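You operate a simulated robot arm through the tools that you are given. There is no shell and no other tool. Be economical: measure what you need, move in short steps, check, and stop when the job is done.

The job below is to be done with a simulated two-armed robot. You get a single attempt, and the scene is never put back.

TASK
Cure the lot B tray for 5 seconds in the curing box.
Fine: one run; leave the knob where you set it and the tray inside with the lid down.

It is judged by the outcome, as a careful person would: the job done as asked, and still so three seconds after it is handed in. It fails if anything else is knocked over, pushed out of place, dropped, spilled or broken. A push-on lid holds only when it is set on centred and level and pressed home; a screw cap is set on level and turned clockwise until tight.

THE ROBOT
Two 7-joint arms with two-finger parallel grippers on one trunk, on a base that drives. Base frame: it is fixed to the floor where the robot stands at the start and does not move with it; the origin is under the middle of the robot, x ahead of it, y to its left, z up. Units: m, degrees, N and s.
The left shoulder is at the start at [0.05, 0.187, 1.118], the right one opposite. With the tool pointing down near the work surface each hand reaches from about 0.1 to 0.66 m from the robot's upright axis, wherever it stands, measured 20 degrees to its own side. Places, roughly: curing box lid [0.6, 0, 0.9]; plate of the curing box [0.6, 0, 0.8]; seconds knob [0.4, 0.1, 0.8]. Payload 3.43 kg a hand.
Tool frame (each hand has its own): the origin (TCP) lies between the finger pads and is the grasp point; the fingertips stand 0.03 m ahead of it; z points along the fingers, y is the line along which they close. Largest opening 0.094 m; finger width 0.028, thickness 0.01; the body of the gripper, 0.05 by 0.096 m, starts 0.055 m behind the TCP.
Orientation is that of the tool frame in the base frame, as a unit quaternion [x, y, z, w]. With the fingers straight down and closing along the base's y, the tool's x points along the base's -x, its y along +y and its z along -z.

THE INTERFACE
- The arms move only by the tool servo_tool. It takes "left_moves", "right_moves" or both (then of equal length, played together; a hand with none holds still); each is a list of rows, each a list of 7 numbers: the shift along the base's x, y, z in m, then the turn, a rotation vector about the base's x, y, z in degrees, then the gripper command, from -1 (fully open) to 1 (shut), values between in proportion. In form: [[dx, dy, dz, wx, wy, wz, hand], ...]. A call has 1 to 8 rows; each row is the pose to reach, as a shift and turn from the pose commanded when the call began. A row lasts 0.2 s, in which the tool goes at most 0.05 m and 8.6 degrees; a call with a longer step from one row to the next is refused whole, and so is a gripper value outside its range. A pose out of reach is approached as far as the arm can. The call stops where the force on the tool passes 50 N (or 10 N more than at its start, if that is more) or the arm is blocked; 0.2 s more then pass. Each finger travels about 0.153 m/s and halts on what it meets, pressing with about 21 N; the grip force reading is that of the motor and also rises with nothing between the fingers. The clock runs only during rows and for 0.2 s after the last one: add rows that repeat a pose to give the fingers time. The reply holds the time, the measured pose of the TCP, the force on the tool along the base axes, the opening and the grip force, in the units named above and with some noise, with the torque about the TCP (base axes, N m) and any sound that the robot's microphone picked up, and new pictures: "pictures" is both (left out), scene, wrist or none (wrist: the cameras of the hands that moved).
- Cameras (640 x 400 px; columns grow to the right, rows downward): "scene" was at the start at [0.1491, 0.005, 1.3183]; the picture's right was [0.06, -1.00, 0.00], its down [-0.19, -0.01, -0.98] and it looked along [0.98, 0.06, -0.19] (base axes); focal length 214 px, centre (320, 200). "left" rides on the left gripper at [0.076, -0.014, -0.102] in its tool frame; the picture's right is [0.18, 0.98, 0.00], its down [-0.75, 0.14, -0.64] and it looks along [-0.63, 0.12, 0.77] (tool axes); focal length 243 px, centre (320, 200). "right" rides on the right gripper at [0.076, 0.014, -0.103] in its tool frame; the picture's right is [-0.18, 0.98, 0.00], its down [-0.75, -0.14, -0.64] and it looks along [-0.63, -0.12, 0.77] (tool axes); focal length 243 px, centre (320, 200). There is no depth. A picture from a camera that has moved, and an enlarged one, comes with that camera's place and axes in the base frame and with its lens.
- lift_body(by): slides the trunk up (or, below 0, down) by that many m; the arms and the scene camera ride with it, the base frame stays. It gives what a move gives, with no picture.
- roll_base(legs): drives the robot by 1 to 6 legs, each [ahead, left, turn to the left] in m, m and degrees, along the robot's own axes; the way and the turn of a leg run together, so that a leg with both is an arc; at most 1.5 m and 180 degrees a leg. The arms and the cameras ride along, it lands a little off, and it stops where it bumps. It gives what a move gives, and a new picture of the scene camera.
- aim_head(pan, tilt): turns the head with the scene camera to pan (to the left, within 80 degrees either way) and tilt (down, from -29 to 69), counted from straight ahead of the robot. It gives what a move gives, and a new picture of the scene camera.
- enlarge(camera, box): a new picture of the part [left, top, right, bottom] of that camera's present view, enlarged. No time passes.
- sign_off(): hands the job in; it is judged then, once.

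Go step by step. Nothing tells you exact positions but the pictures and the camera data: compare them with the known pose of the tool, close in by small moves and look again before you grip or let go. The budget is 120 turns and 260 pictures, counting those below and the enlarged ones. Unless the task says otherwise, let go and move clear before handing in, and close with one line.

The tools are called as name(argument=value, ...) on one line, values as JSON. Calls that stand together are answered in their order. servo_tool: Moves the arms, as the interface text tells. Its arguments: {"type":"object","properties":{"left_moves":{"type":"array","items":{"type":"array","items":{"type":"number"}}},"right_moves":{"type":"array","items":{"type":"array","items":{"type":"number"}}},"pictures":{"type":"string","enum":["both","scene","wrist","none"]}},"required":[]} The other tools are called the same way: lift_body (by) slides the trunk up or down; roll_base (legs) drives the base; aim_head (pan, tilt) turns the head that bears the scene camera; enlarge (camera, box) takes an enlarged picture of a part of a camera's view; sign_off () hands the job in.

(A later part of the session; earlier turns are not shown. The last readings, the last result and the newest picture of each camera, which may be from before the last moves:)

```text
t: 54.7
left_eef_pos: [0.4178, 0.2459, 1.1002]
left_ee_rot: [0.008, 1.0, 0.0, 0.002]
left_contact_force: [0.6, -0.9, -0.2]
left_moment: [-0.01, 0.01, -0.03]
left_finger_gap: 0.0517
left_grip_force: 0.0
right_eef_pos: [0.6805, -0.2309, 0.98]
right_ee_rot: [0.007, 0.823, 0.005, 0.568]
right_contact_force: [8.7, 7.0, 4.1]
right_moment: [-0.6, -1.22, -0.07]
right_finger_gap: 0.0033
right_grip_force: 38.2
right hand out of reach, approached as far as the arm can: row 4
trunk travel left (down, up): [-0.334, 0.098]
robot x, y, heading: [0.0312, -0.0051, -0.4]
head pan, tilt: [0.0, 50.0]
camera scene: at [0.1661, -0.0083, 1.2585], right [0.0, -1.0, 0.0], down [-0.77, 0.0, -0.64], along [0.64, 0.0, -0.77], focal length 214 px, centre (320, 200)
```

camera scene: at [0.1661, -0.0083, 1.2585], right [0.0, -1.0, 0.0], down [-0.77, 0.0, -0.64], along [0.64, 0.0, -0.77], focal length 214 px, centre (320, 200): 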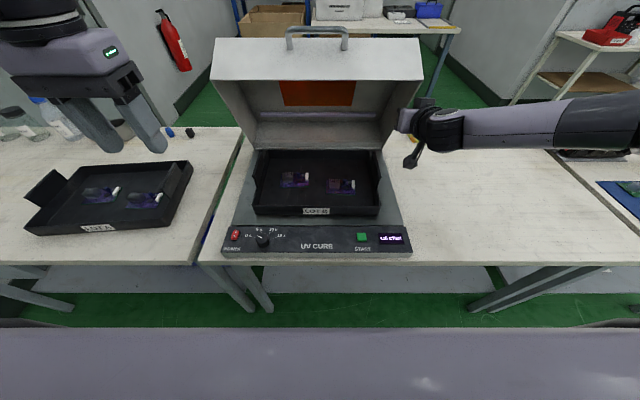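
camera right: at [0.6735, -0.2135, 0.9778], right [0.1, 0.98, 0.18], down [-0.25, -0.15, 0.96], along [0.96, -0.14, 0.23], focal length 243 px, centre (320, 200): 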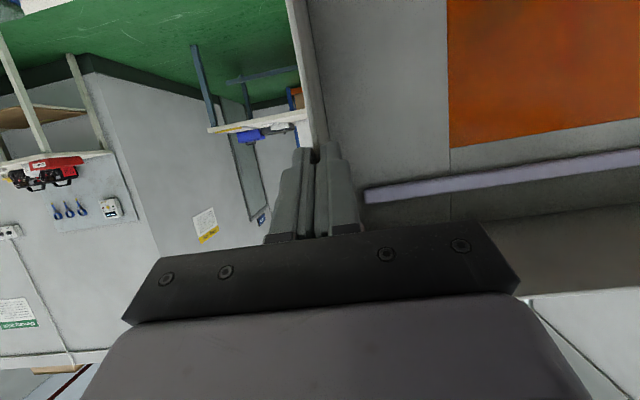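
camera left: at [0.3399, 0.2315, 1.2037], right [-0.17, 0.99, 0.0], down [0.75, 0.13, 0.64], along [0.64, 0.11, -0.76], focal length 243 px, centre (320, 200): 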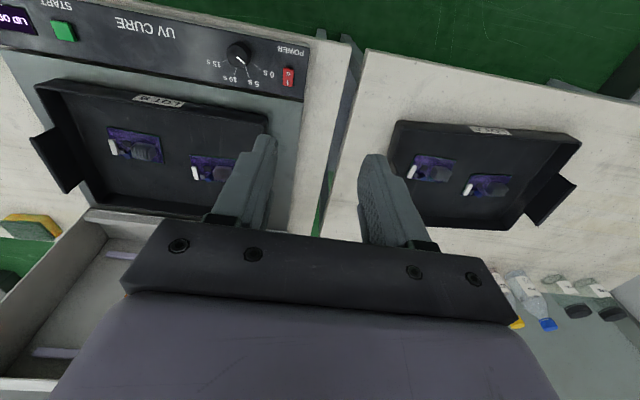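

The lid is about 60° open now. I release it and see whether it stays, then push it down from above with the left hand.

servo_tool(right_moves=[[0, 0, 0, 0, 0, 0, 0.4], [0, 0, 0, 0, 0, 0, 0.2], [-0.03, 0, 0.01, 0, 0, 0, 0.2], [-0.07, 0, 0.025, 0, 0, 0, 0.2], [-0.09, -0.03, 0.03, 0, 4, 0, 0.2], [-0.1, -0.07, 0.03, 0, 8, 0, 0.2]], left_moves=[[0, 0, 0.02, 0, 0, 0, 0.5], [0.03, -0.02, 0.04, 0, 0, 0, 1], [0.06, -0.04, 0.06, 0, 0, 0, 1], [0.09, -0.06, 0.08, 0, 0, 0, 1], [0.12, -0.08, 0.1, 0, 0, 0, 1], [0.15, -0.1, 0.12, 0, 0, 0, 1]], pictures="both")

```text
t: 56.1
left_eef_pos: [0.5651, 0.1411, 1.2232]
left_ee_rot: [0.008, 1.0, 0.002, 0.003]
left_contact_force: [0.1, -0.2, -0.3]
left_moment: [0.04, 0.01, 0.02]
left_finger_gap: 0.0
left_grip_force: 21.0
right_eef_pos: [0.5779, -0.3071, 1.0041]
right_ee_rot: [0.009, 0.862, 0.003, 0.506]
right_contact_force: [-0.6, -0.3, -0.5]
right_moment: [0.02, -0.01, 0.01]
right_finger_gap: 0.0376
right_grip_force: 0.0
trunk travel left (down, up): [-0.334, 0.098]
robot x, y, heading: [0.0306, -0.0055, -0.4]
head pan, tilt: [0.0, 50.0]
camera scene: at [0.1655, -0.0108, 1.2584], right [0.0, -1.0, 0.0], down [-0.77, 0.0, -0.64], along [0.64, 0.0, -0.77], focal length 214 px, centre (320, 200)
camera right: at [0.4507, -0.2913, 0.9881], right [0.1, 0.98, 0.17], down [-0.2, -0.15, 0.97], along [0.98, -0.13, 0.18], focal length 243 px, centre (320, 200)
camera left: at [0.4869, 0.1274, 1.3248], right [-0.17, 0.99, 0.0], down [0.75, 0.13, 0.65], along [0.64, 0.11, -0.76], focal length 243 px, centre (320, 200)
```

scene: 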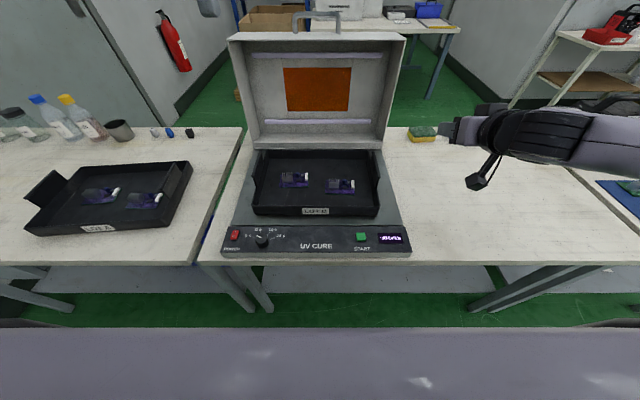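
right: 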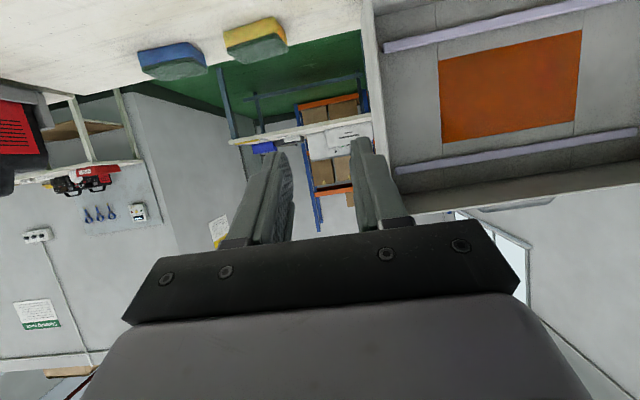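
left: 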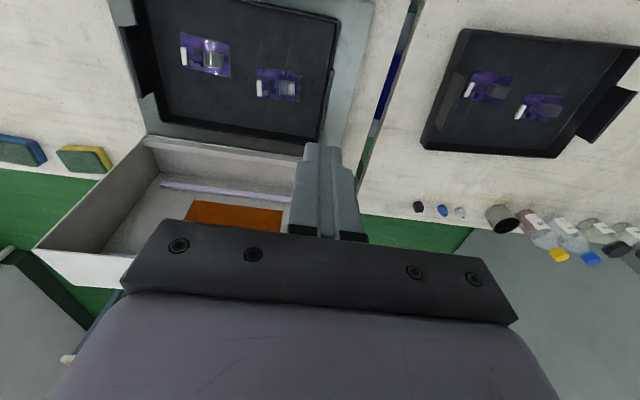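

The lid springs back open above about 60°, so it must be pulled down continuously. I'll hook the handle bar from behind with the closed right fingers pitched 45°, pull it over, and follow it down. The left hand goes out of the way first.

servo_tool(right_moves=[[-0.02, 0.03, 0.04, 0, 3, 0, 0.6], [-0.02, 0.07, 0.07, 0, 6, 0, 1], [-0.02, 0.11, 0.1, 0, 9, 0, 1], [-0.02, 0.15, 0.13, 0, 12, 0, 1], [0, 0.19, 0.15, 0, 15, 0, 1], [0.02, 0.23, 0.17, 0, 15, 0, 1], [0.05, 0.26, 0.19, 0, 15, 0, 1], [0.08, 0.3, 0.2, 0, 15, 0, 1]], left_moves=[[-0.03, 0.01, 0, 0, 0, 0, 1], [-0.06, 0.04, 0, 0, 0, 0, 1], [-0.09, 0.07, 0, 0, 0, 0, 1], [-0.12, 0.1, 0, 0, 0, 0, 1], [-0.14, 0.13, 0, 0, 0, 0, 1], [-0.14, 0.16, 0, 0, 0, 0, 1], [-0.14, 0.19, 0, 0, 0, 0, 1], [-0.14, 0.22, 0, 0, 0, 0, 1]], pictures="both")

enlarge(camera="scene", box=[260, 0, 380, 70])

```text
refused: row 1 steps farther than a row can; nothing moved
```

```text
5.33 times, centred on (320, 35) of scene
camera zoom: at [0.1655, -0.0108, 1.2584], right [0.0, -1.0, 0.0], down [-0.77, 0.0, -0.64], along [0.64, 0.0, -0.77], focal length 1144 px, centre (320, 1080)
```

zoom: 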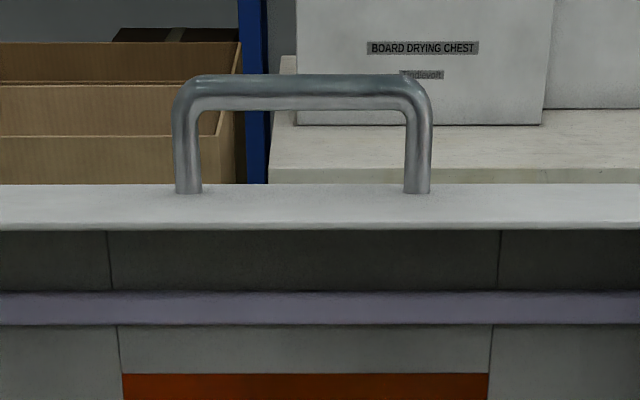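

The open handle is too far to reach directly, so I use both hands: the right pinches the rim and draws the lid to about 60°, then the left hooks the handle from behind and pulls it the rest of the way. Prepositioning both.

servo_tool(right_moves=[[0.01, 0.02, 0, 0, 0, 0, -0.1], [0.03, 0.05, 0, 0, 0, 0, -0.1], [0.05, 0.075, 0, 0, -1, 0, -0.1], [0.08, 0.083, -0.002, 0, -2, 0, -0.1], [0.11, 0.083, -0.003, 0, -3, 0, -0.1], [0.14, 0.083, -0.003, 0, -3, 0, -0.1]], left_moves=[[0, -0.02, 0.01, 0, -8, 0, 1], [0, -0.04, 0.02, 0, -16, 0, 1], [0.01, -0.06, 0.03, 0, -24, 0, 1], [0.02, -0.08, 0.04, 0, -32, 0, 1], [0.03, -0.1, 0.04, 0, -40, 0, 1], [0.04, -0.12, 0.04, 0, -45, 0, 1]], pictures="both")

```text
t: 57.5
left_eef_pos: [0.603, 0.0259, 1.2601]
left_ee_rot: [0.006, 0.923, 0.003, 0.385]
left_contact_force: [-0.5, -0.2, 0.0]
left_moment: [-0.01, 0.05, 0.01]
left_finger_gap: 0.0001
left_grip_force: 21.1
right_eef_pos: [0.717, -0.2199, 1.0045]
right_ee_rot: [0.008, 0.849, 0.003, 0.529]
right_contact_force: [-0.1, -0.3, 0.3]
right_moment: [0.03, -0.03, -0.03]
right_finger_gap: 0.0518
right_grip_force: 0.0
trunk travel left (down, up): [-0.334, 0.098]
robot x, y, heading: [0.0344, -0.0064, -0.3]
head pan, tilt: [0.0, 50.0]
camera scene: at [0.1661, -0.0093, 1.2583], right [0.0, -1.0, 0.0], down [-0.77, 0.0, -0.64], along [0.64, 0.0, -0.77], focal length 214 px, centre (320, 200)
camera right: at [0.591, -0.2046, 0.9816], right [0.09, 0.98, 0.18], down [-0.25, -0.15, 0.96], along [0.96, -0.13, 0.23], focal length 243 px, centre (320, 200)
camera left: at [0.4764, 0.0111, 1.2798], right [-0.12, 0.99, -0.12], down [0.07, 0.13, 0.99], along [0.99, 0.11, -0.09], focal length 243 px, centre (320, 200)
```

scene: 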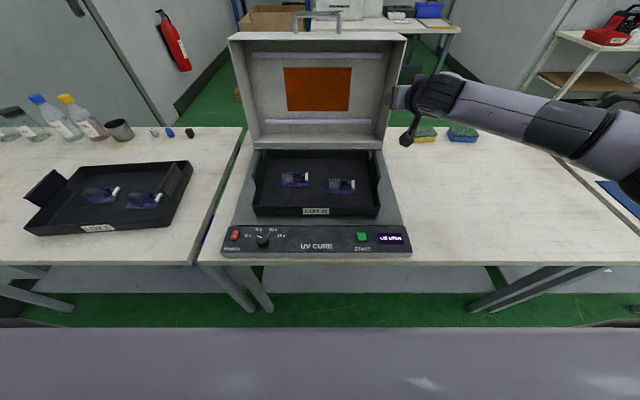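
right: 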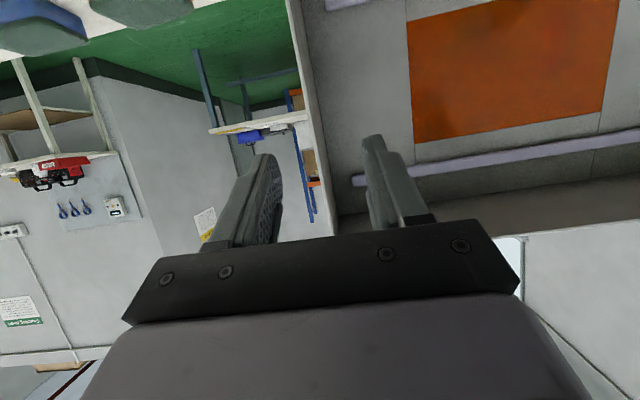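
left: 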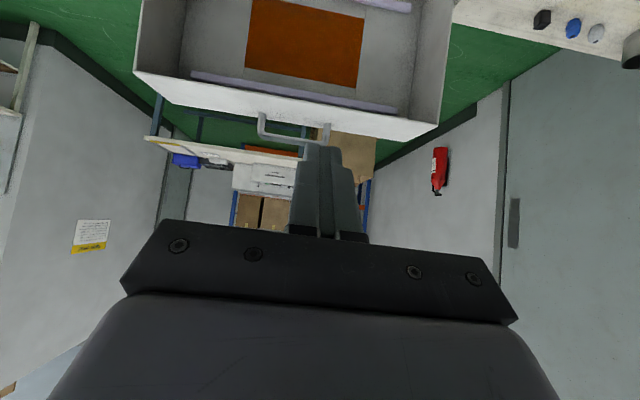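

The bar is at about (0.91, 0, 1.135), confirming the hinge near (0.80, 0.79). Now I pinch the rim again.

servo_tool(right_moves=[[0.03, -0.004, -0.002, 0, 0, 0, -0.1], [0.06, -0.008, -0.003, 0, 0, 0, -0.1], [0.083, -0.01, -0.003, 0, 0, 0, -0.1], [0.083, -0.01, -0.003, 0, 0, 0, 0.4], [0.083, -0.01, -0.003, 0, 0, 0, 0.8], [0.083, -0.01, -0.003, 0, 0, 0, 1], [0.083, -0.01, -0.003, 0, 0, 0, 1]], pictures="none")

```text
t: 59.1
left_eef_pos: [0.6033, 0.0259, 1.2617]
left_ee_rot: [0.006, 0.923, 0.003, 0.385]
left_contact_force: [-0.6, 0.4, 1.1]
left_moment: [0.02, 0.01, 0.01]
left_finger_gap: 0.0
left_grip_force: 20.8
right_eef_pos: [0.8031, -0.2312, 1.0]
right_ee_rot: [0.008, 0.848, 0.002, 0.529]
right_contact_force: [1.2, -3.7, 1.6]
right_moment: [-1.03, 0.07, 0.36]
right_finger_gap: 0.0041
right_grip_force: 38.4
trunk travel left (down, up): [-0.334, 0.098]
robot x, y, heading: [0.0362, -0.0091, -0.3]
head pan, tilt: [0.0, 50.0]
```

servo_tool(right_moves=[[-0.02, 0, 0, 0, -1, 0, 1], [-0.043, 0, -0.003, 0, -2, 0, 1], [-0.064, 0, -0.009, 0, -3, 0, 1], [-0.085, 0, -0.017, 0, -4, 0, 1], [-0.103, 0, -0.026, 0, -4, 0, 1], [-0.12, 0, -0.035, 0, -4, 0, 1]], pictures="both")

```text
t: 60.5
left_eef_pos: [0.6019, 0.0261, 1.2611]
left_ee_rot: [0.007, 0.923, 0.002, 0.385]
left_contact_force: [0.2, 0.2, 1.2]
left_moment: [-0.03, 0.01, -0.02]
left_finger_gap: 0.0
left_grip_force: 21.7
right_eef_pos: [0.6829, -0.2307, 0.9709]
right_ee_rot: [0.007, 0.826, 0.003, 0.564]
right_contact_force: [4.5, -5.8, 11.6]
right_moment: [-0.7, -1.53, -0.1]
right_finger_gap: 0.0039
right_grip_force: 38.0
trunk travel left (down, up): [-0.334, 0.098]
robot x, y, heading: [0.0319, -0.0104, -0.1]
head pan, tilt: [0.0, 50.0]
camera scene: at [0.164, -0.008, 1.2586], right [0.0, -1.0, 0.0], down [-0.76, 0.0, -0.64], along [0.64, 0.0, -0.76], focal length 214 px, centre (320, 200)
camera right: at [0.5595, -0.2141, 0.9391], right [0.08, 0.98, 0.18], down [-0.32, -0.15, 0.93], along [0.94, -0.13, 0.31], focal length 243 px, centre (320, 200)
```

scene: 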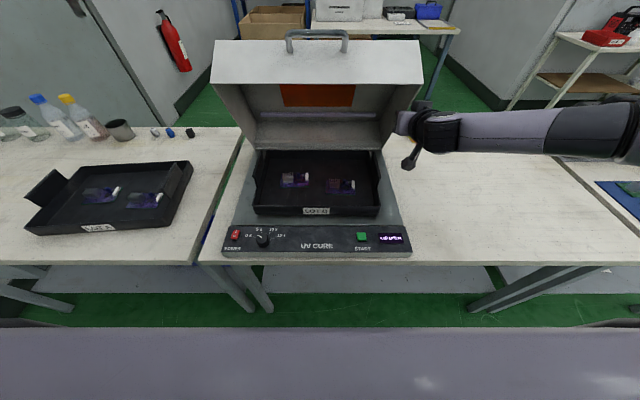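
right: 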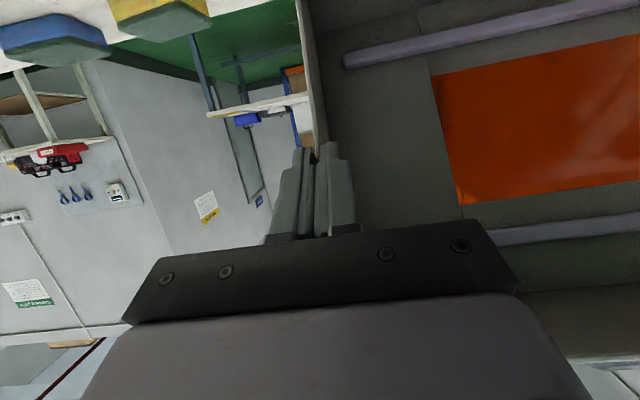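

The lid is held at about 60°. I check the bar from the left hand's camera before hooking.

enlarge(camera="left", box=[120, 40, 520, 290])

```text
1.60 times, centred on (320, 165) of left
camera zoom: at [0.4743, 0.013, 1.2809], right [-0.12, 0.99, -0.12], down [0.07, 0.13, 0.99], along [0.99, 0.11, -0.09], focal length 388 px, centre (320, 256)
```

zoom: 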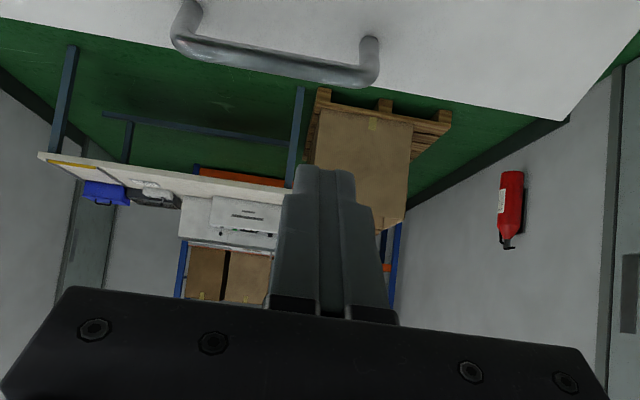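

The bar is at about (0.725, −0.005, 1.135). I bring the left fingers over and behind it.

servo_tool(left_moves=[[0.04, -0.005, -0.01, 0, 0, 0, 1], [0.085, -0.01, -0.02, 0, 0, 0, 1], [0.125, -0.015, -0.03, 0, 0, 0, 1], [0.155, -0.02, -0.045, 0, 0, 0, 1], [0.16, -0.02, -0.065, 0, 0, 0, 1], [0.158, -0.02, -0.08, 0, 0, 0, 1]], pictures="both")

```text
t: 61.9
left_eef_pos: [0.7162, 0.0208, 1.1911]
left_ee_rot: [-0.003, 0.922, 0.002, 0.387]
left_contact_force: [-0.1, 0.3, -0.3]
left_moment: [0.01, -0.02, 0.0]
left_finger_gap: 0.0
left_grip_force: 21.6
left hand out of reach, approached as far as the arm can: row 3, 4, 5, 6
right_eef_pos: [0.6818, -0.2309, 0.9709]
right_ee_rot: [0.007, 0.827, 0.004, 0.562]
right_contact_force: [-6.8, -2.4, 22.8]
right_moment: [-0.76, -0.57, -0.21]
right_finger_gap: 0.004
right_grip_force: 38.9
trunk travel left (down, up): [-0.334, 0.098]
robot x, y, heading: [0.0305, -0.0061, 0.2]
head pan, tilt: [0.0, 50.0]
camera scene: at [0.1625, -0.0086, 1.2589], right [0.0, -1.0, 0.0], down [-0.76, 0.0, -0.65], along [0.65, 0.0, -0.76], focal length 214 px, centre (320, 200)
camera left: at [0.5901, 0.003, 1.2104], right [-0.14, 0.98, -0.13], down [0.07, 0.14, 0.99], along [0.99, 0.13, -0.09], focal length 243 px, centre (320, 200)
```

scene: 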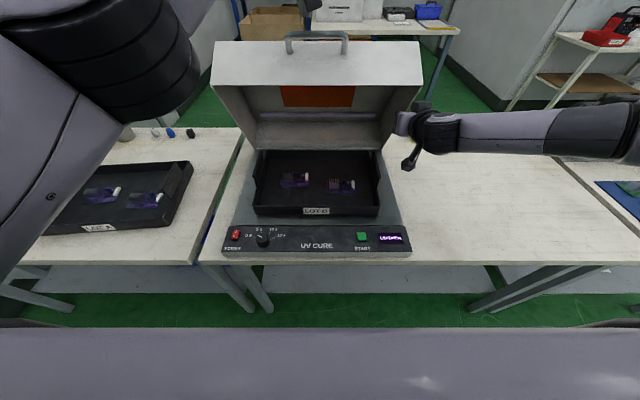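
left: 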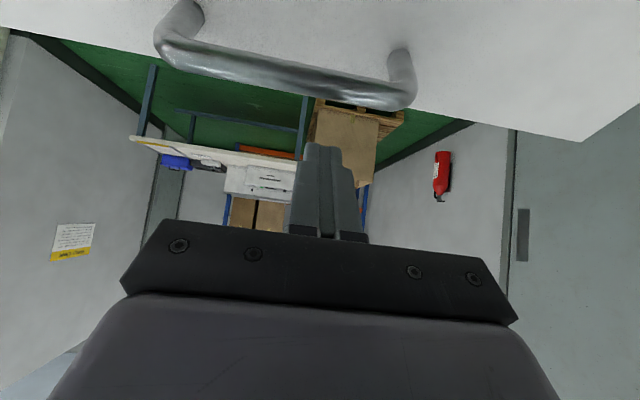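

The left arm is at its reach limit, about 2 cm short. I draw the lid another ~12° with the right hand, which brings the bar nearer and leaves the left fingers behind it.

servo_tool(right_moves=[[-0.012, 0, -0.008, 0, 1, 0, 1], [-0.024, 0, -0.018, 0, 2, 0, 1], [-0.035, 0, -0.028, 0, 2, 0, 1]], pictures="both")

enlarge(camera="left", box=[120, 0, 520, 250])

```text
t: 62.7
left_eef_pos: [0.7178, 0.0223, 1.189]
left_ee_rot: [-0.003, 0.923, 0.003, 0.384]
left_contact_force: [-0.4, 0.3, 0.0]
left_moment: [0.04, 0.01, -0.02]
left_finger_gap: 0.0001
left_grip_force: 20.9
right_eef_pos: [0.6586, -0.2317, 0.9531]
right_ee_rot: [0.005, 0.838, 0.005, 0.545]
right_contact_force: [-1.4, 10.4, 17.6]
right_moment: [-0.77, -1.16, -0.33]
right_finger_gap: 0.0038
right_grip_force: 38.3
right hand out of reach, approached as far as the arm can: row 2, 3
trunk travel left (down, up): [-0.334, 0.098]
robot x, y, heading: [0.0303, -0.0069, -0.2]
head pan, tilt: [0.0, 50.0]
camera scene: at [0.1637, -0.007, 1.2587], right [0.0, -1.0, 0.0], down [-0.76, 0.0, -0.64], along [0.64, 0.0, -0.76], focal length 214 px, centre (320, 200)
camera right: at [0.5336, -0.2153, 0.9266], right [0.08, 0.98, 0.18], down [-0.28, -0.15, 0.95], along [0.96, -0.12, 0.26], focal length 243 px, centre (320, 200)
```

scene: 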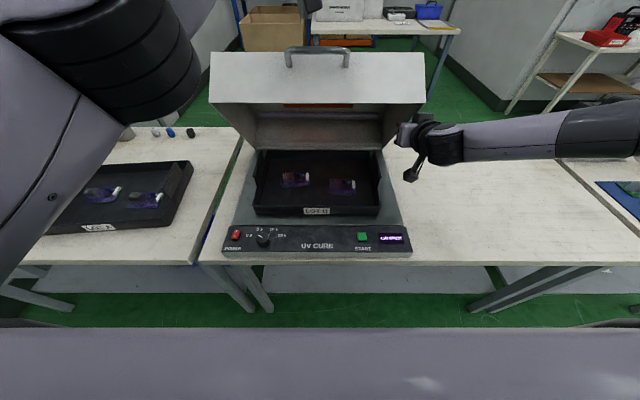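
right: 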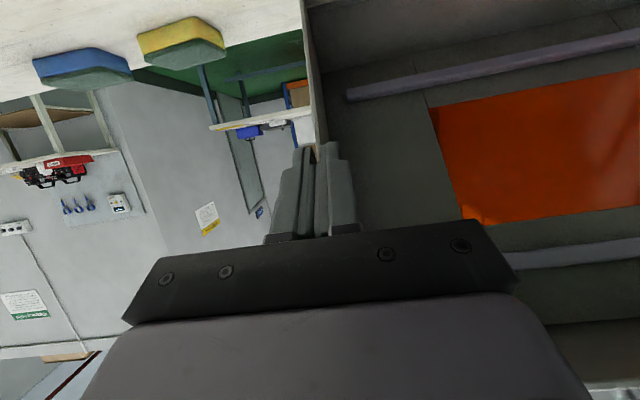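

```text
1.60 times, centred on (320, 125) of left
camera zoom: at [0.5915, 0.0045, 1.2077], right [-0.14, 0.98, -0.13], down [0.07, 0.14, 0.99], along [0.99, 0.13, -0.09], focal length 388 px, centre (320, 320)
```

zoom: 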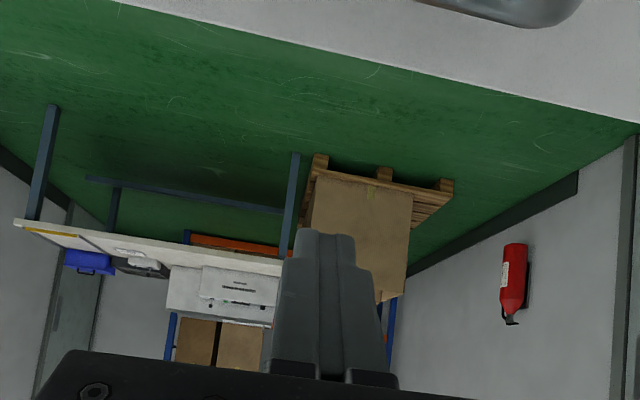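

Now the bar is at about (0.673, 1.119) and the left fingers are already behind and above it. I lower them onto its back side.

servo_tool(left_moves=[[-0.012, 0, -0.012, 0, 0, 0, 1], [-0.024, 0, -0.024, 0, 0, 0, 1], [-0.036, -0.003, -0.034, 0, 0, 0, 1], [-0.043, -0.005, -0.042, 0, 0, 0, 1]], pictures="scene")

enlarge(camera="left", box=[120, 0, 520, 250])

```text
t: 63.7
left_eef_pos: [0.6684, 0.0039, 1.1467]
left_ee_rot: [0.005, 0.923, 0.002, 0.385]
left_contact_force: [-0.1, -0.5, 0.5]
left_moment: [0.03, 0.03, -0.01]
left_finger_gap: 0.0
left_grip_force: 20.8
right_eef_pos: [0.6574, -0.2305, 0.9537]
right_ee_rot: [0.005, 0.838, 0.005, 0.545]
right_contact_force: [-5.0, 19.8, 16.2]
right_moment: [-0.74, -0.49, -0.1]
right_finger_gap: 0.0038
right_grip_force: 37.8
trunk travel left (down, up): [-0.334, 0.098]
robot x, y, heading: [0.035, -0.011, -0.5]
head pan, tilt: [0.0, 50.0]
camera scene: at [0.1635, -0.0062, 1.2587], right [0.0, -1.0, 0.0], down [-0.76, 0.0, -0.64], along [0.64, 0.0, -0.76], focal length 214 px, centre (320, 200)
```

scene: 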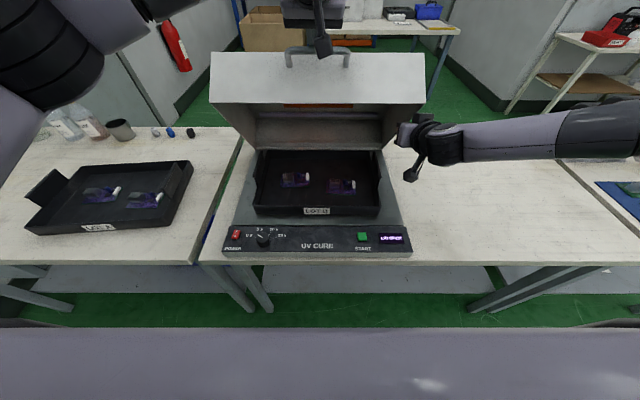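

```text
1.60 times, centred on (320, 125) of left
camera zoom: at [0.5425, -0.0106, 1.1659], right [-0.12, 0.98, -0.12], down [0.07, 0.13, 0.99], along [0.99, 0.11, -0.09], focal length 388 px, centre (320, 320)
```

zoom: 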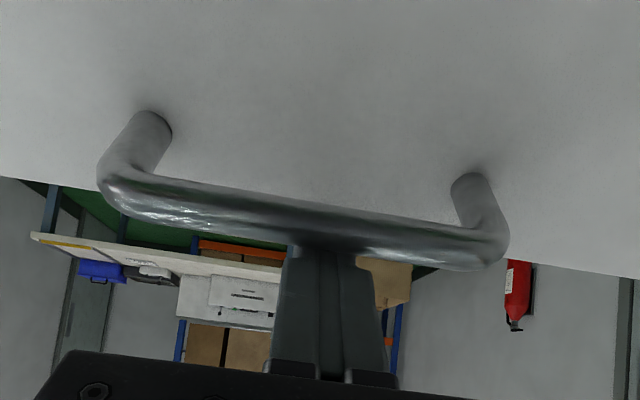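

The fingertips are hooked behind the bar. I take up contact with the left hand, then release the right and back it out.

servo_tool(left_moves=[[-0.005, 0, -0.004, 0, 0, 0, 1], [-0.01, 0, -0.007, 0, 0, 0, 1], [-0.01, 0, -0.007, 0, 0, 0, 1], [-0.01, 0, -0.007, 0, 0, 0, 1], [-0.01, 0, -0.007, 0, 0, 0, 1]], right_moves=[[0, 0, 0, 0, 0, 0, 1], [0, 0, 0, 0, 0, 0, 0.5], [0, 0, 0, 0, 0, 0, 0.2], [-0.03, 0, 0.005, 0, 0, 0, 0.2], [-0.07, 0, 0.015, 0, 0, 0, 0.2]], pictures="both")

```text
t: 64.9
left_eef_pos: [0.6609, 0.0002, 1.1414]
left_ee_rot: [0.008, 0.923, 0.001, 0.385]
left_contact_force: [0.7, 0.2, 1.9]
left_moment: [0.05, 0.12, 0.04]
left_finger_gap: 0.0
left_grip_force: 21.1
right_eef_pos: [0.6222, -0.2581, 0.9673]
right_ee_rot: [0.009, 0.841, 0.002, 0.541]
right_contact_force: [0.0, -0.3, 0.2]
right_moment: [-0.03, 0.01, -0.03]
right_finger_gap: 0.0376
right_grip_force: 0.0
right hand out of reach, approached as far as the arm can: row 4, 5
trunk travel left (down, up): [-0.334, 0.098]
robot x, y, heading: [0.0338, -0.0099, -0.2]
head pan, tilt: [0.0, 50.0]
camera scene: at [0.1656, -0.0091, 1.2584], right [0.0, -1.0, 0.0], down [-0.77, 0.0, -0.64], along [0.64, 0.0, -0.77], focal length 214 px, centre (320, 200)
camera right: at [0.4972, -0.2416, 0.9413], right [0.09, 0.98, 0.18], down [-0.28, -0.15, 0.95], along [0.96, -0.13, 0.26], focal length 243 px, centre (320, 200)
camera left: at [0.5346, -0.0138, 1.1594], right [-0.12, 0.99, -0.12], down [0.08, 0.13, 0.99], along [0.99, 0.11, -0.09], focal length 243 px, centre (320, 200)
```

scene: 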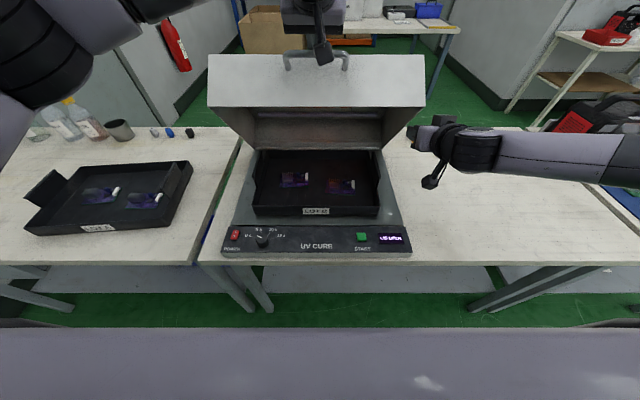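
right: 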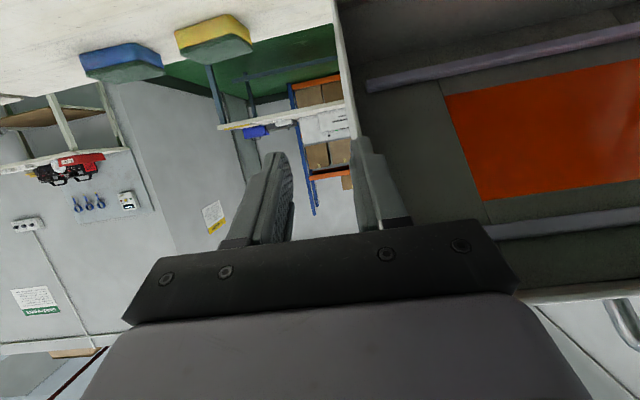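
left: 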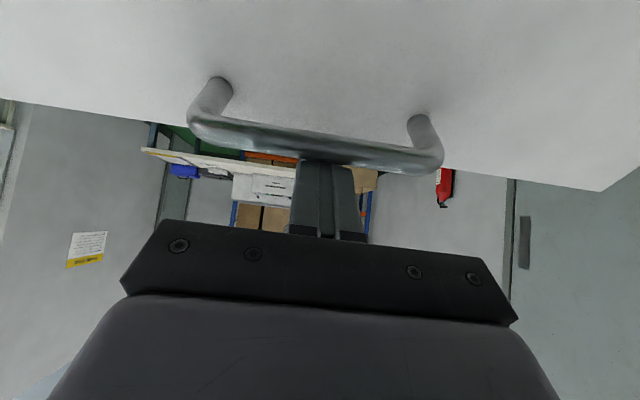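

The left hook holds the lid. I clear the right hand away to the side, then pull the lid down with the left in arc steps.

servo_tool(right_moves=[[-0.03, -0.01, 0, 0, 2, 0, 0.2], [-0.06, -0.03, 0.01, 0, 6, 0, 0.2], [-0.09, -0.06, 0.02, 0, 12, 0, 0.2], [-0.11, -0.09, 0.03, 0, 20, 0, 0.2]], pictures="none")

servo_tool(left_moves=[[-0.017, 0, -0.008, 0, 0, 0, 1], [-0.034, 0, -0.017, 0, 0, 0, 1], [-0.05, 0, -0.027, 0, 0, 0, 1], [-0.065, 0, -0.038, 0, 0, 0, 1]], pictures="both")

```text
t: 65.9
left_eef_pos: [0.6616, 0.0002, 1.1411]
left_ee_rot: [0.006, 0.923, 0.004, 0.385]
left_contact_force: [0.8, 0.1, 2.1]
left_moment: [-0.05, -0.02, 0.01]
left_finger_gap: 0.0
left_grip_force: 21.1
right_eef_pos: [0.5142, -0.3453, 0.9999]
right_ee_rot: [0.008, 0.921, 0.002, 0.389]
right_contact_force: [0.2, -0.2, -1.0]
right_moment: [0.03, -0.01, -0.01]
right_finger_gap: 0.0377
right_grip_force: 0.0
trunk travel left (down, up): [-0.334, 0.098]
robot x, y, heading: [0.0311, -0.0079, -0.0]
head pan, tilt: [0.0, 50.0]
```

```text
t: 66.9
left_eef_pos: [0.595, 0.0007, 1.1056]
left_ee_rot: [0.006, 0.923, 0.003, 0.386]
left_contact_force: [0.1, -0.6, 2.4]
left_moment: [-0.04, -0.05, -0.01]
left_finger_gap: 0.0003
left_grip_force: 21.1
right_eef_pos: [0.514, -0.3458, 1.0004]
right_ee_rot: [0.008, 0.921, 0.002, 0.391]
right_contact_force: [0.5, -0.2, 0.1]
right_moment: [-0.02, -0.01, -0.01]
right_finger_gap: 0.0374
right_grip_force: 0.1
trunk travel left (down, up): [-0.334, 0.098]
robot x, y, heading: [0.0329, -0.0095, -0.3]
head pan, tilt: [0.0, 50.0]
camera scene: at [0.1656, -0.0092, 1.2584], right [0.0, -1.0, 0.0], down [-0.77, 0.0, -0.64], along [0.64, 0.0, -0.77], focal length 214 px, centre (320, 200)
camera left: at [0.4689, -0.0133, 1.1232], right [-0.12, 0.99, -0.12], down [0.08, 0.13, 0.99], along [0.99, 0.11, -0.09], focal length 243 px, centre (320, 200)
```

scene: 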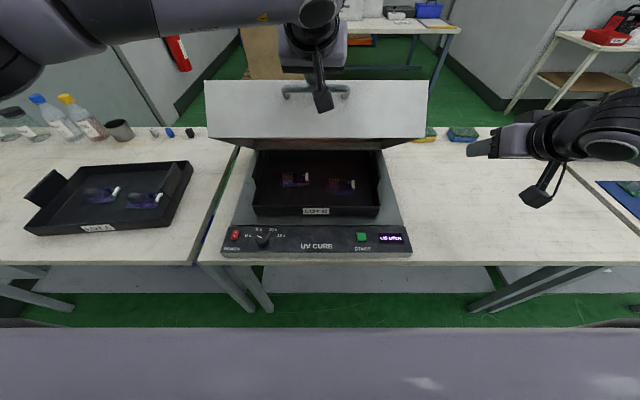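
left: 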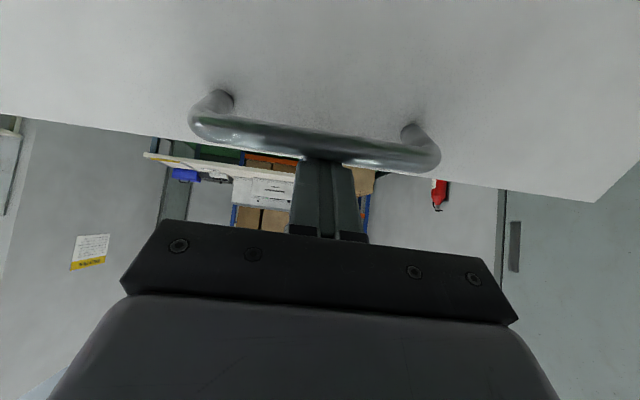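

Works well. I continue down the arc.

servo_tool(left_moves=[[-0.015, 0, -0.011, 0, 0, 0, 1], [-0.03, 0, -0.023, 0, -2, 0, 1], [-0.043, 0, -0.036, 0, -4, 0, 1], [-0.056, 0, -0.049, 0, -6, 0, 1], [-0.068, 0, -0.063, 0, -8, 0, 1], [-0.08, 0, -0.078, 0, -10, 0, 1], [-0.091, 0, -0.093, 0, -10, 0, 1], [-0.1, 0, -0.108, 0, -10, 0, 1]], pictures="both")

```text
t: 68.7
left_eef_pos: [0.4949, -0.0013, 0.9951]
left_ee_rot: [0.006, 0.886, 0.004, 0.463]
left_contact_force: [-0.1, 0.0, 0.8]
left_moment: [-0.01, 0.0, -0.01]
left_finger_gap: 0.0
left_grip_force: 20.9
right_eef_pos: [0.5144, -0.3444, 1.0005]
right_ee_rot: [0.009, 0.921, 0.002, 0.389]
right_contact_force: [-0.9, -0.1, -0.2]
right_moment: [0.03, 0.02, -0.02]
right_finger_gap: 0.0378
right_grip_force: 0.1
trunk travel left (down, up): [-0.334, 0.098]
robot x, y, heading: [0.0331, -0.0067, 0.1]
head pan, tilt: [0.0, 50.0]
camera scene: at [0.1659, -0.0091, 1.2584], right [0.0, -1.0, 0.0], down [-0.77, 0.0, -0.64], along [0.64, 0.0, -0.77], focal length 214 px, centre (320, 200)
camera left: at [0.3674, -0.015, 0.9919], right [-0.1, 0.99, -0.14], down [-0.1, 0.13, 0.99], along [0.99, 0.11, 0.08], focal length 243 px, centre (320, 200)
```

scene: 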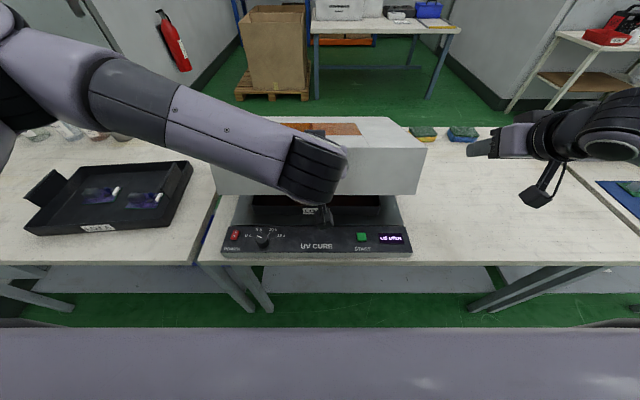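
left: 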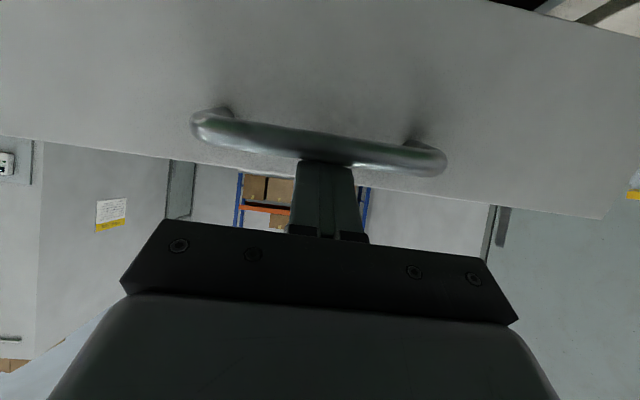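

The lid is at about 20°. I take it the rest of the way, slowly.

servo_tool(left_moves=[[-0.008, 0, -0.014, 0, 0, 0, 1], [-0.015, 0, -0.028, 0, 0, 0, 1], [-0.022, 0, -0.042, 0, 0, 0, 1], [-0.028, 0, -0.056, 0, 0, 0, 1], [-0.033, 0, -0.07, 0, 0, 0, 1], [-0.037, 0, -0.083, 0, 0, 0, 1], [-0.04, 0, -0.095, 0, 0, 0, 1]], pictures="both")

```text
t: 70.3
left_eef_pos: [0.4515, 0.0003, 0.9028]
left_ee_rot: [0.009, 0.887, 0.002, 0.463]
left_contact_force: [-35.4, 3.7, 10.0]
left_moment: [-0.18, -0.15, 0.12]
left_finger_gap: 0.0001
left_grip_force: 20.8
right_eef_pos: [0.5121, -0.3447, 1.0021]
right_ee_rot: [0.009, 0.92, 0.001, 0.392]
right_contact_force: [0.5, 1.1, 0.1]
right_moment: [0.0, -0.02, 0.01]
right_finger_gap: 0.0375
right_grip_force: 0.0
trunk travel left (down, up): [-0.334, 0.098]
robot x, y, heading: [0.029, -0.0073, -0.0]
head pan, tilt: [0.0, 50.0]
camera scene: at [0.1611, -0.0087, 1.2591], right [0.0, -1.0, 0.0], down [-0.76, 0.0, -0.65], along [0.65, 0.0, -0.76], focal length 214 px, centre (320, 200)
camera left: at [0.3239, -0.0134, 0.8998], right [-0.09, 0.99, -0.14], down [-0.09, 0.13, 0.99], along [0.99, 0.1, 0.08], focal length 243 px, centre (320, 200)
```

scene: 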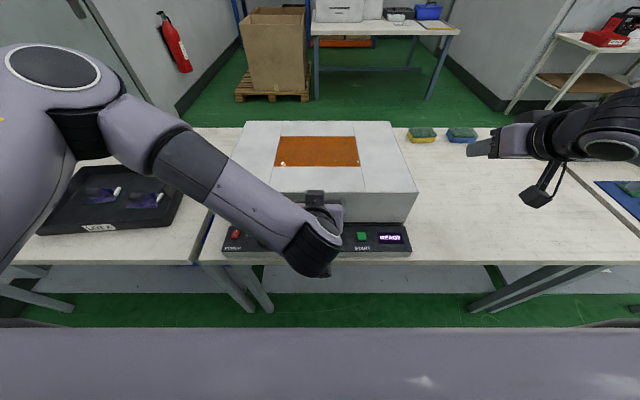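
left: 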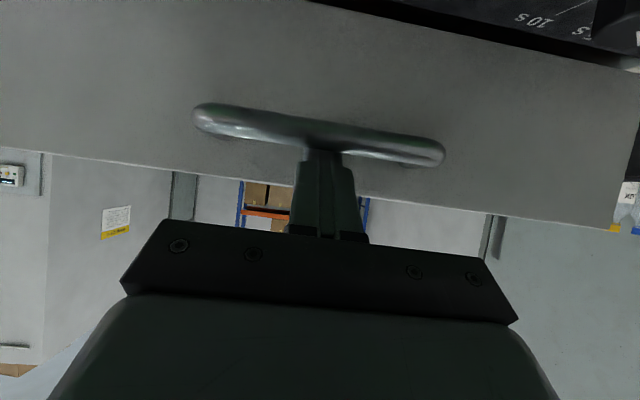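

The display reads READY again, so the lid is down. The fingertips are pressing against the face, so I back off and inspect.

servo_tool(left_moves=[[-0.012, 0, 0.003, 0, 0, 0, 1], [-0.03, 0, 0.02, 0, 0, 0, 1], [-0.06, 0.02, 0.05, 0, 4, 0, 1], [-0.08, 0.05, 0.08, 0, 12, 0, 1], [-0.09, 0.09, 0.11, 0, 20, 0, 1], [-0.09, 0.12, 0.13, 0, 28, 0, 1], [-0.09, 0.14, 0.14, 0, 36, 0, 1]], pictures="both")

enlarge(camera="scene", box=[210, 110, 430, 270])

```text
refused: row 5 steps farther than a row can; nothing moved
```

```text
2.50 times, centred on (320, 190) of scene
camera zoom: at [0.1611, -0.0087, 1.2591], right [0.0, -1.0, 0.0], down [-0.76, 0.0, -0.65], along [0.65, 0.0, -0.76], focal length 536 px, centre (320, 225)
```

zoom: 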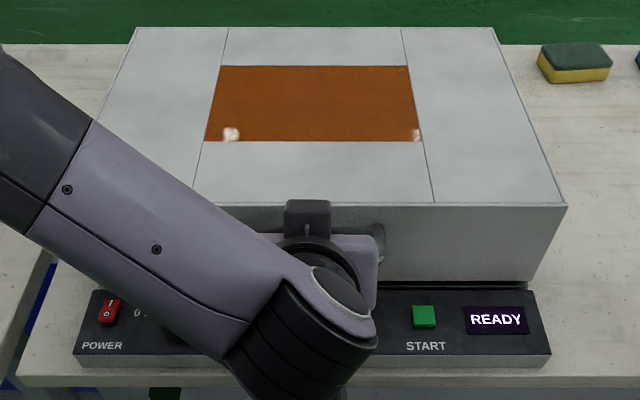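

servo_tool(left_moves=[[-0.012, 0, 0.003, 0, 0, 0, 1], [-0.03, 0, 0.02, 0, 0, 0, 1], [-0.05, 0.01, 0.05, 0, 4, 0, 1], [-0.065, 0.03, 0.08, 0, 12, 0, 1], [-0.075, 0.06, 0.105, 0, 20, 0, 1], [-0.075, 0.09, 0.125, 0, 28, 0, 1], [-0.075, 0.11, 0.14, 0, 36, 0, 1], [-0.075, 0.12, 0.15, 0, 44, 0, 1]], pictures="both")

enlarge(camera="scene", box=[210, 110, 430, 270])

```text
t: 72.1
left_eef_pos: [0.38, 0.12, 1.051]
left_ee_rot: [0.008, 0.995, 0.001, 0.095]
left_contact_force: [0.0, -0.2, 0.9]
left_moment: [-0.01, -0.01, -0.01]
left_finger_gap: 0.0001
left_grip_force: 21.2
right_eef_pos: [0.5152, -0.3449, 1.0004]
right_ee_rot: [0.008, 0.921, 0.002, 0.39]
right_contact_force: [0.3, 0.3, -0.3]
right_moment: [-0.01, 0.02, -0.01]
right_finger_gap: 0.0376
right_grip_force: 0.1
trunk travel left (down, up): [-0.334, 0.098]
robot x, y, heading: [0.0324, -0.0071, -0.4]
head pan, tilt: [0.0, 50.0]
camera scene: at [0.1659, -0.009, 1.2584], right [0.0, -1.0, 0.0], down [-0.77, 0.0, -0.64], along [0.64, 0.0, -0.77], focal length 214 px, centre (320, 200)
camera left: at [0.2863, 0.1066, 1.1374], right [-0.17, 0.99, -0.03], down [0.62, 0.13, 0.77], along [0.77, 0.11, -0.63], focal length 243 px, centre (320, 200)
```

scene: 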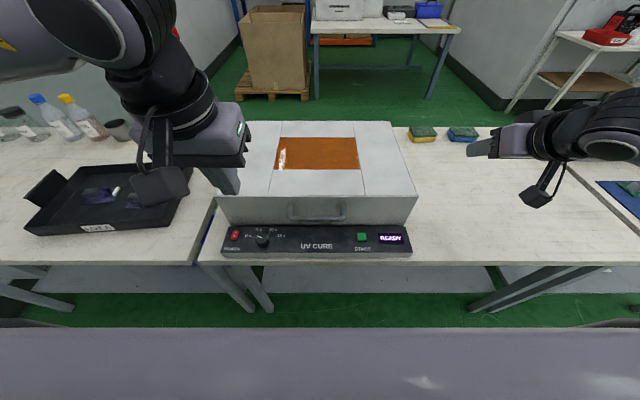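
left: 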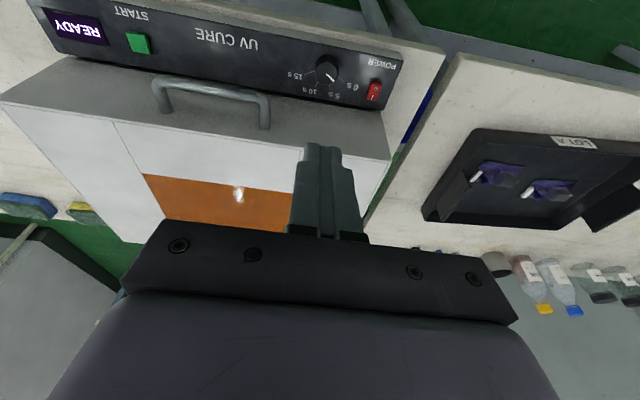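

```text
2.50 times, centred on (320, 190) of scene
camera zoom: at [0.1659, -0.009, 1.2584], right [0.0, -1.0, 0.0], down [-0.77, 0.0, -0.64], along [0.64, 0.0, -0.77], focal length 536 px, centre (320, 225)
```

zoom: 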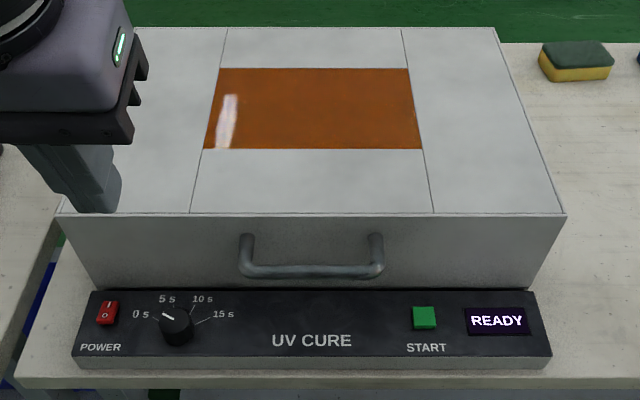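

The lid is fully down and READY shows. The knob centre is about (0.422, 0.129) with the pointer at 0 s; 5 s is 40° clockwise. I bring the left hand over it with the fingers down, yawed +20°.

servo_tool(left_moves=[[0, 0, 0, 0, 5.5, 0, 0], [0, 0, 0, 0, 10.9, 0, -0.4]], pictures="none")

servo_tool(left_moves=[[0.02, 0.003, -0.04, 0, 0, 7, -0.4], [0.042, 0.006, -0.08, 0, 0, 14, -0.4], [0.042, 0.009, -0.12, 0, 0, 20, -0.4], [0.042, 0.009, -0.13, 0, 0, 20, -0.4]], pictures="both")

enlarge(camera="left", box=[200, 0, 440, 150])

```text
t: 72.7
left_eef_pos: [0.3824, 0.1198, 1.0512]
left_ee_rot: [0.007, 1.0, 0.0, 0.002]
left_contact_force: [-0.2, -0.5, 0.5]
left_moment: [-0.03, 0.01, 0.01]
left_finger_gap: 0.0659
left_grip_force: 0.1
right_eef_pos: [0.5137, -0.3449, 0.9999]
right_ee_rot: [0.009, 0.921, 0.002, 0.39]
right_contact_force: [1.0, 0.6, -0.3]
right_moment: [0.02, 0.04, 0.0]
right_finger_gap: 0.0377
right_grip_force: 0.1
trunk travel left (down, up): [-0.334, 0.098]
robot x, y, heading: [0.0294, -0.0089, -0.4]
head pan, tilt: [0.0, 50.0]
```

```text
t: 73.7
left_eef_pos: [0.4233, 0.1312, 0.9217]
left_ee_rot: [-0.166, 0.986, 0.0, 0.002]
left_contact_force: [0.6, -0.3, -0.9]
left_moment: [0.03, -0.01, -0.05]
left_finger_gap: 0.0657
left_grip_force: 0.1
right_eef_pos: [0.5133, -0.3454, 1.0001]
right_ee_rot: [0.008, 0.921, 0.002, 0.39]
right_contact_force: [0.1, 0.8, 0.7]
right_moment: [-0.02, -0.04, -0.02]
right_finger_gap: 0.0376
right_grip_force: 0.0
trunk travel left (down, up): [-0.334, 0.098]
robot x, y, heading: [0.0308, -0.0081, -0.4]
head pan, tilt: [0.0, 50.0]
camera scene: at [0.1658, -0.0091, 1.2584], right [0.0, -1.0, 0.0], down [-0.77, 0.0, -0.64], along [0.64, 0.0, -0.77], focal length 214 px, centre (320, 200)
camera left: at [0.3544, 0.0912, 1.024], right [-0.5, 0.87, 0.0], down [0.66, 0.38, 0.65], along [0.56, 0.32, -0.76], focal length 243 px, centre (320, 200)
```

scene: 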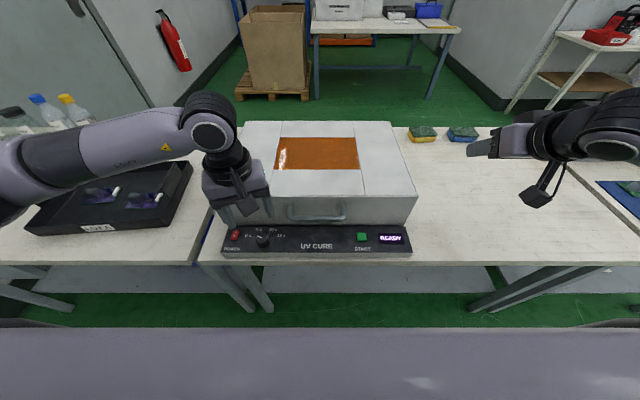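
left: 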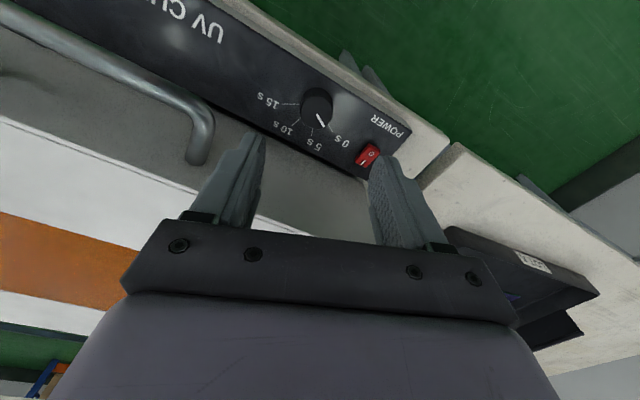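

```text
2.67 times, centred on (320, 75) of left
camera zoom: at [0.3544, 0.0912, 1.024], right [-0.5, 0.87, 0.0], down [0.66, 0.38, 0.65], along [0.56, 0.32, -0.76], focal length 647 px, centre (320, 533)
```

zoom: 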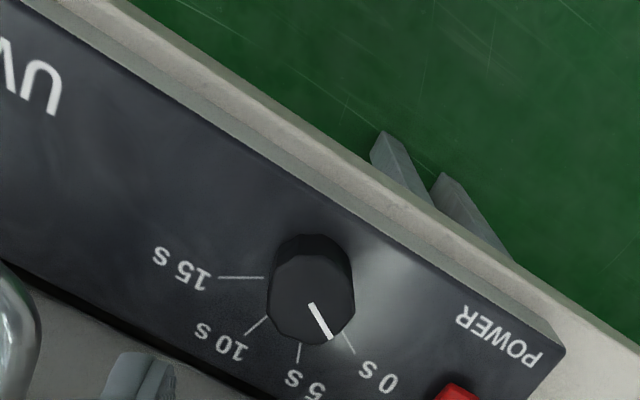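

The knob top is centred at about (0.426, 0.131), right beneath the TCP, and the power switch is clear of the fingers. I descend.

servo_tool(left_moves=[[0.001, 0, -0.03, 0, 0, 0, -0.2], [0.002, 0, -0.06, 0, 0, 0, -0.2], [0.002, 0, -0.08, 0, 0, 0, -0.2], [0.002, 0, -0.092, 0, 0, 0, -0.2]], pictures="wrist")

```text
t: 74.7
left_eef_pos: [0.4257, 0.1309, 0.8303]
left_ee_rot: [-0.167, 0.986, 0.0, 0.003]
left_contact_force: [-0.1, -0.1, -0.9]
left_moment: [0.01, -0.02, -0.02]
left_finger_gap: 0.0563
left_grip_force: 0.1
right_eef_pos: [0.5135, -0.3436, 1.0008]
right_ee_rot: [0.009, 0.921, 0.001, 0.39]
right_contact_force: [0.2, 0.3, 0.1]
right_moment: [-0.02, 0.02, 0.02]
right_finger_gap: 0.0376
right_grip_force: 0.1
trunk travel left (down, up): [-0.334, 0.098]
robot x, y, heading: [0.0305, -0.0104, -0.2]
head pan, tilt: [0.0, 50.0]
camera left: at [0.3569, 0.0911, 0.9327], right [-0.5, 0.87, 0.0], down [0.66, 0.38, 0.65], along [0.56, 0.32, -0.76], focal length 243 px, centre (320, 200)
```

left: 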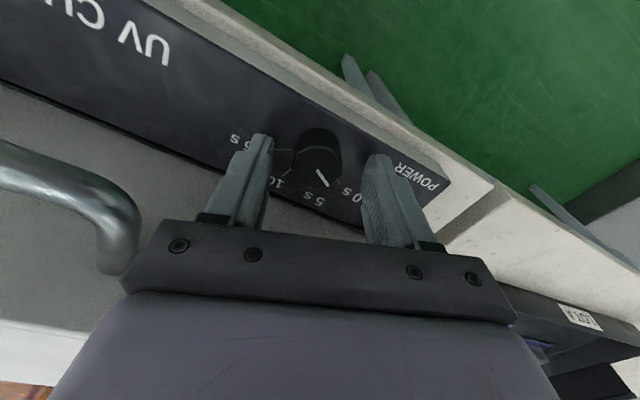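

servo_tool(left_moves=[[0, 0, -0.005, 0, 0, 0, -0.2], [0, 0, -0.01, 0, 0, 0, -0.2], [0, 0, -0.01, 0, 0, 0, 0.2], [0, 0, -0.01, 0, 0, 0, 0.6], [0, 0, -0.01, 0, 0, 0, 0.8], [0, 0, -0.01, 0, 0, 0, 0.8]], pictures="wrist")

```text
t: 76.1
left_eef_pos: [0.4247, 0.1298, 0.8205]
left_ee_rot: [-0.166, 0.986, 0.0, 0.003]
left_contact_force: [4.4, -10.7, -0.4]
left_moment: [-0.42, -0.41, 0.04]
left_finger_gap: 0.0295
left_grip_force: 44.9
right_eef_pos: [0.5146, -0.3456, 0.9984]
right_ee_rot: [0.008, 0.921, 0.003, 0.39]
right_contact_force: [0.2, -0.1, -0.8]
right_moment: [0.0, -0.02, 0.01]
right_finger_gap: 0.0376
right_grip_force: 0.0
trunk travel left (down, up): [-0.334, 0.098]
robot x, y, heading: [0.033, -0.0098, 0.1]
head pan, tilt: [0.0, 50.0]
camera left: at [0.3571, 0.0895, 0.9232], right [-0.5, 0.87, 0.0], down [0.66, 0.38, 0.65], along [0.56, 0.32, -0.76], focal length 243 px, centre (320, 200)
```

left: 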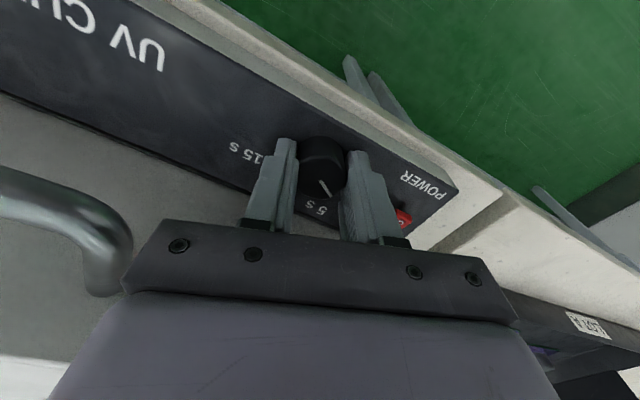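

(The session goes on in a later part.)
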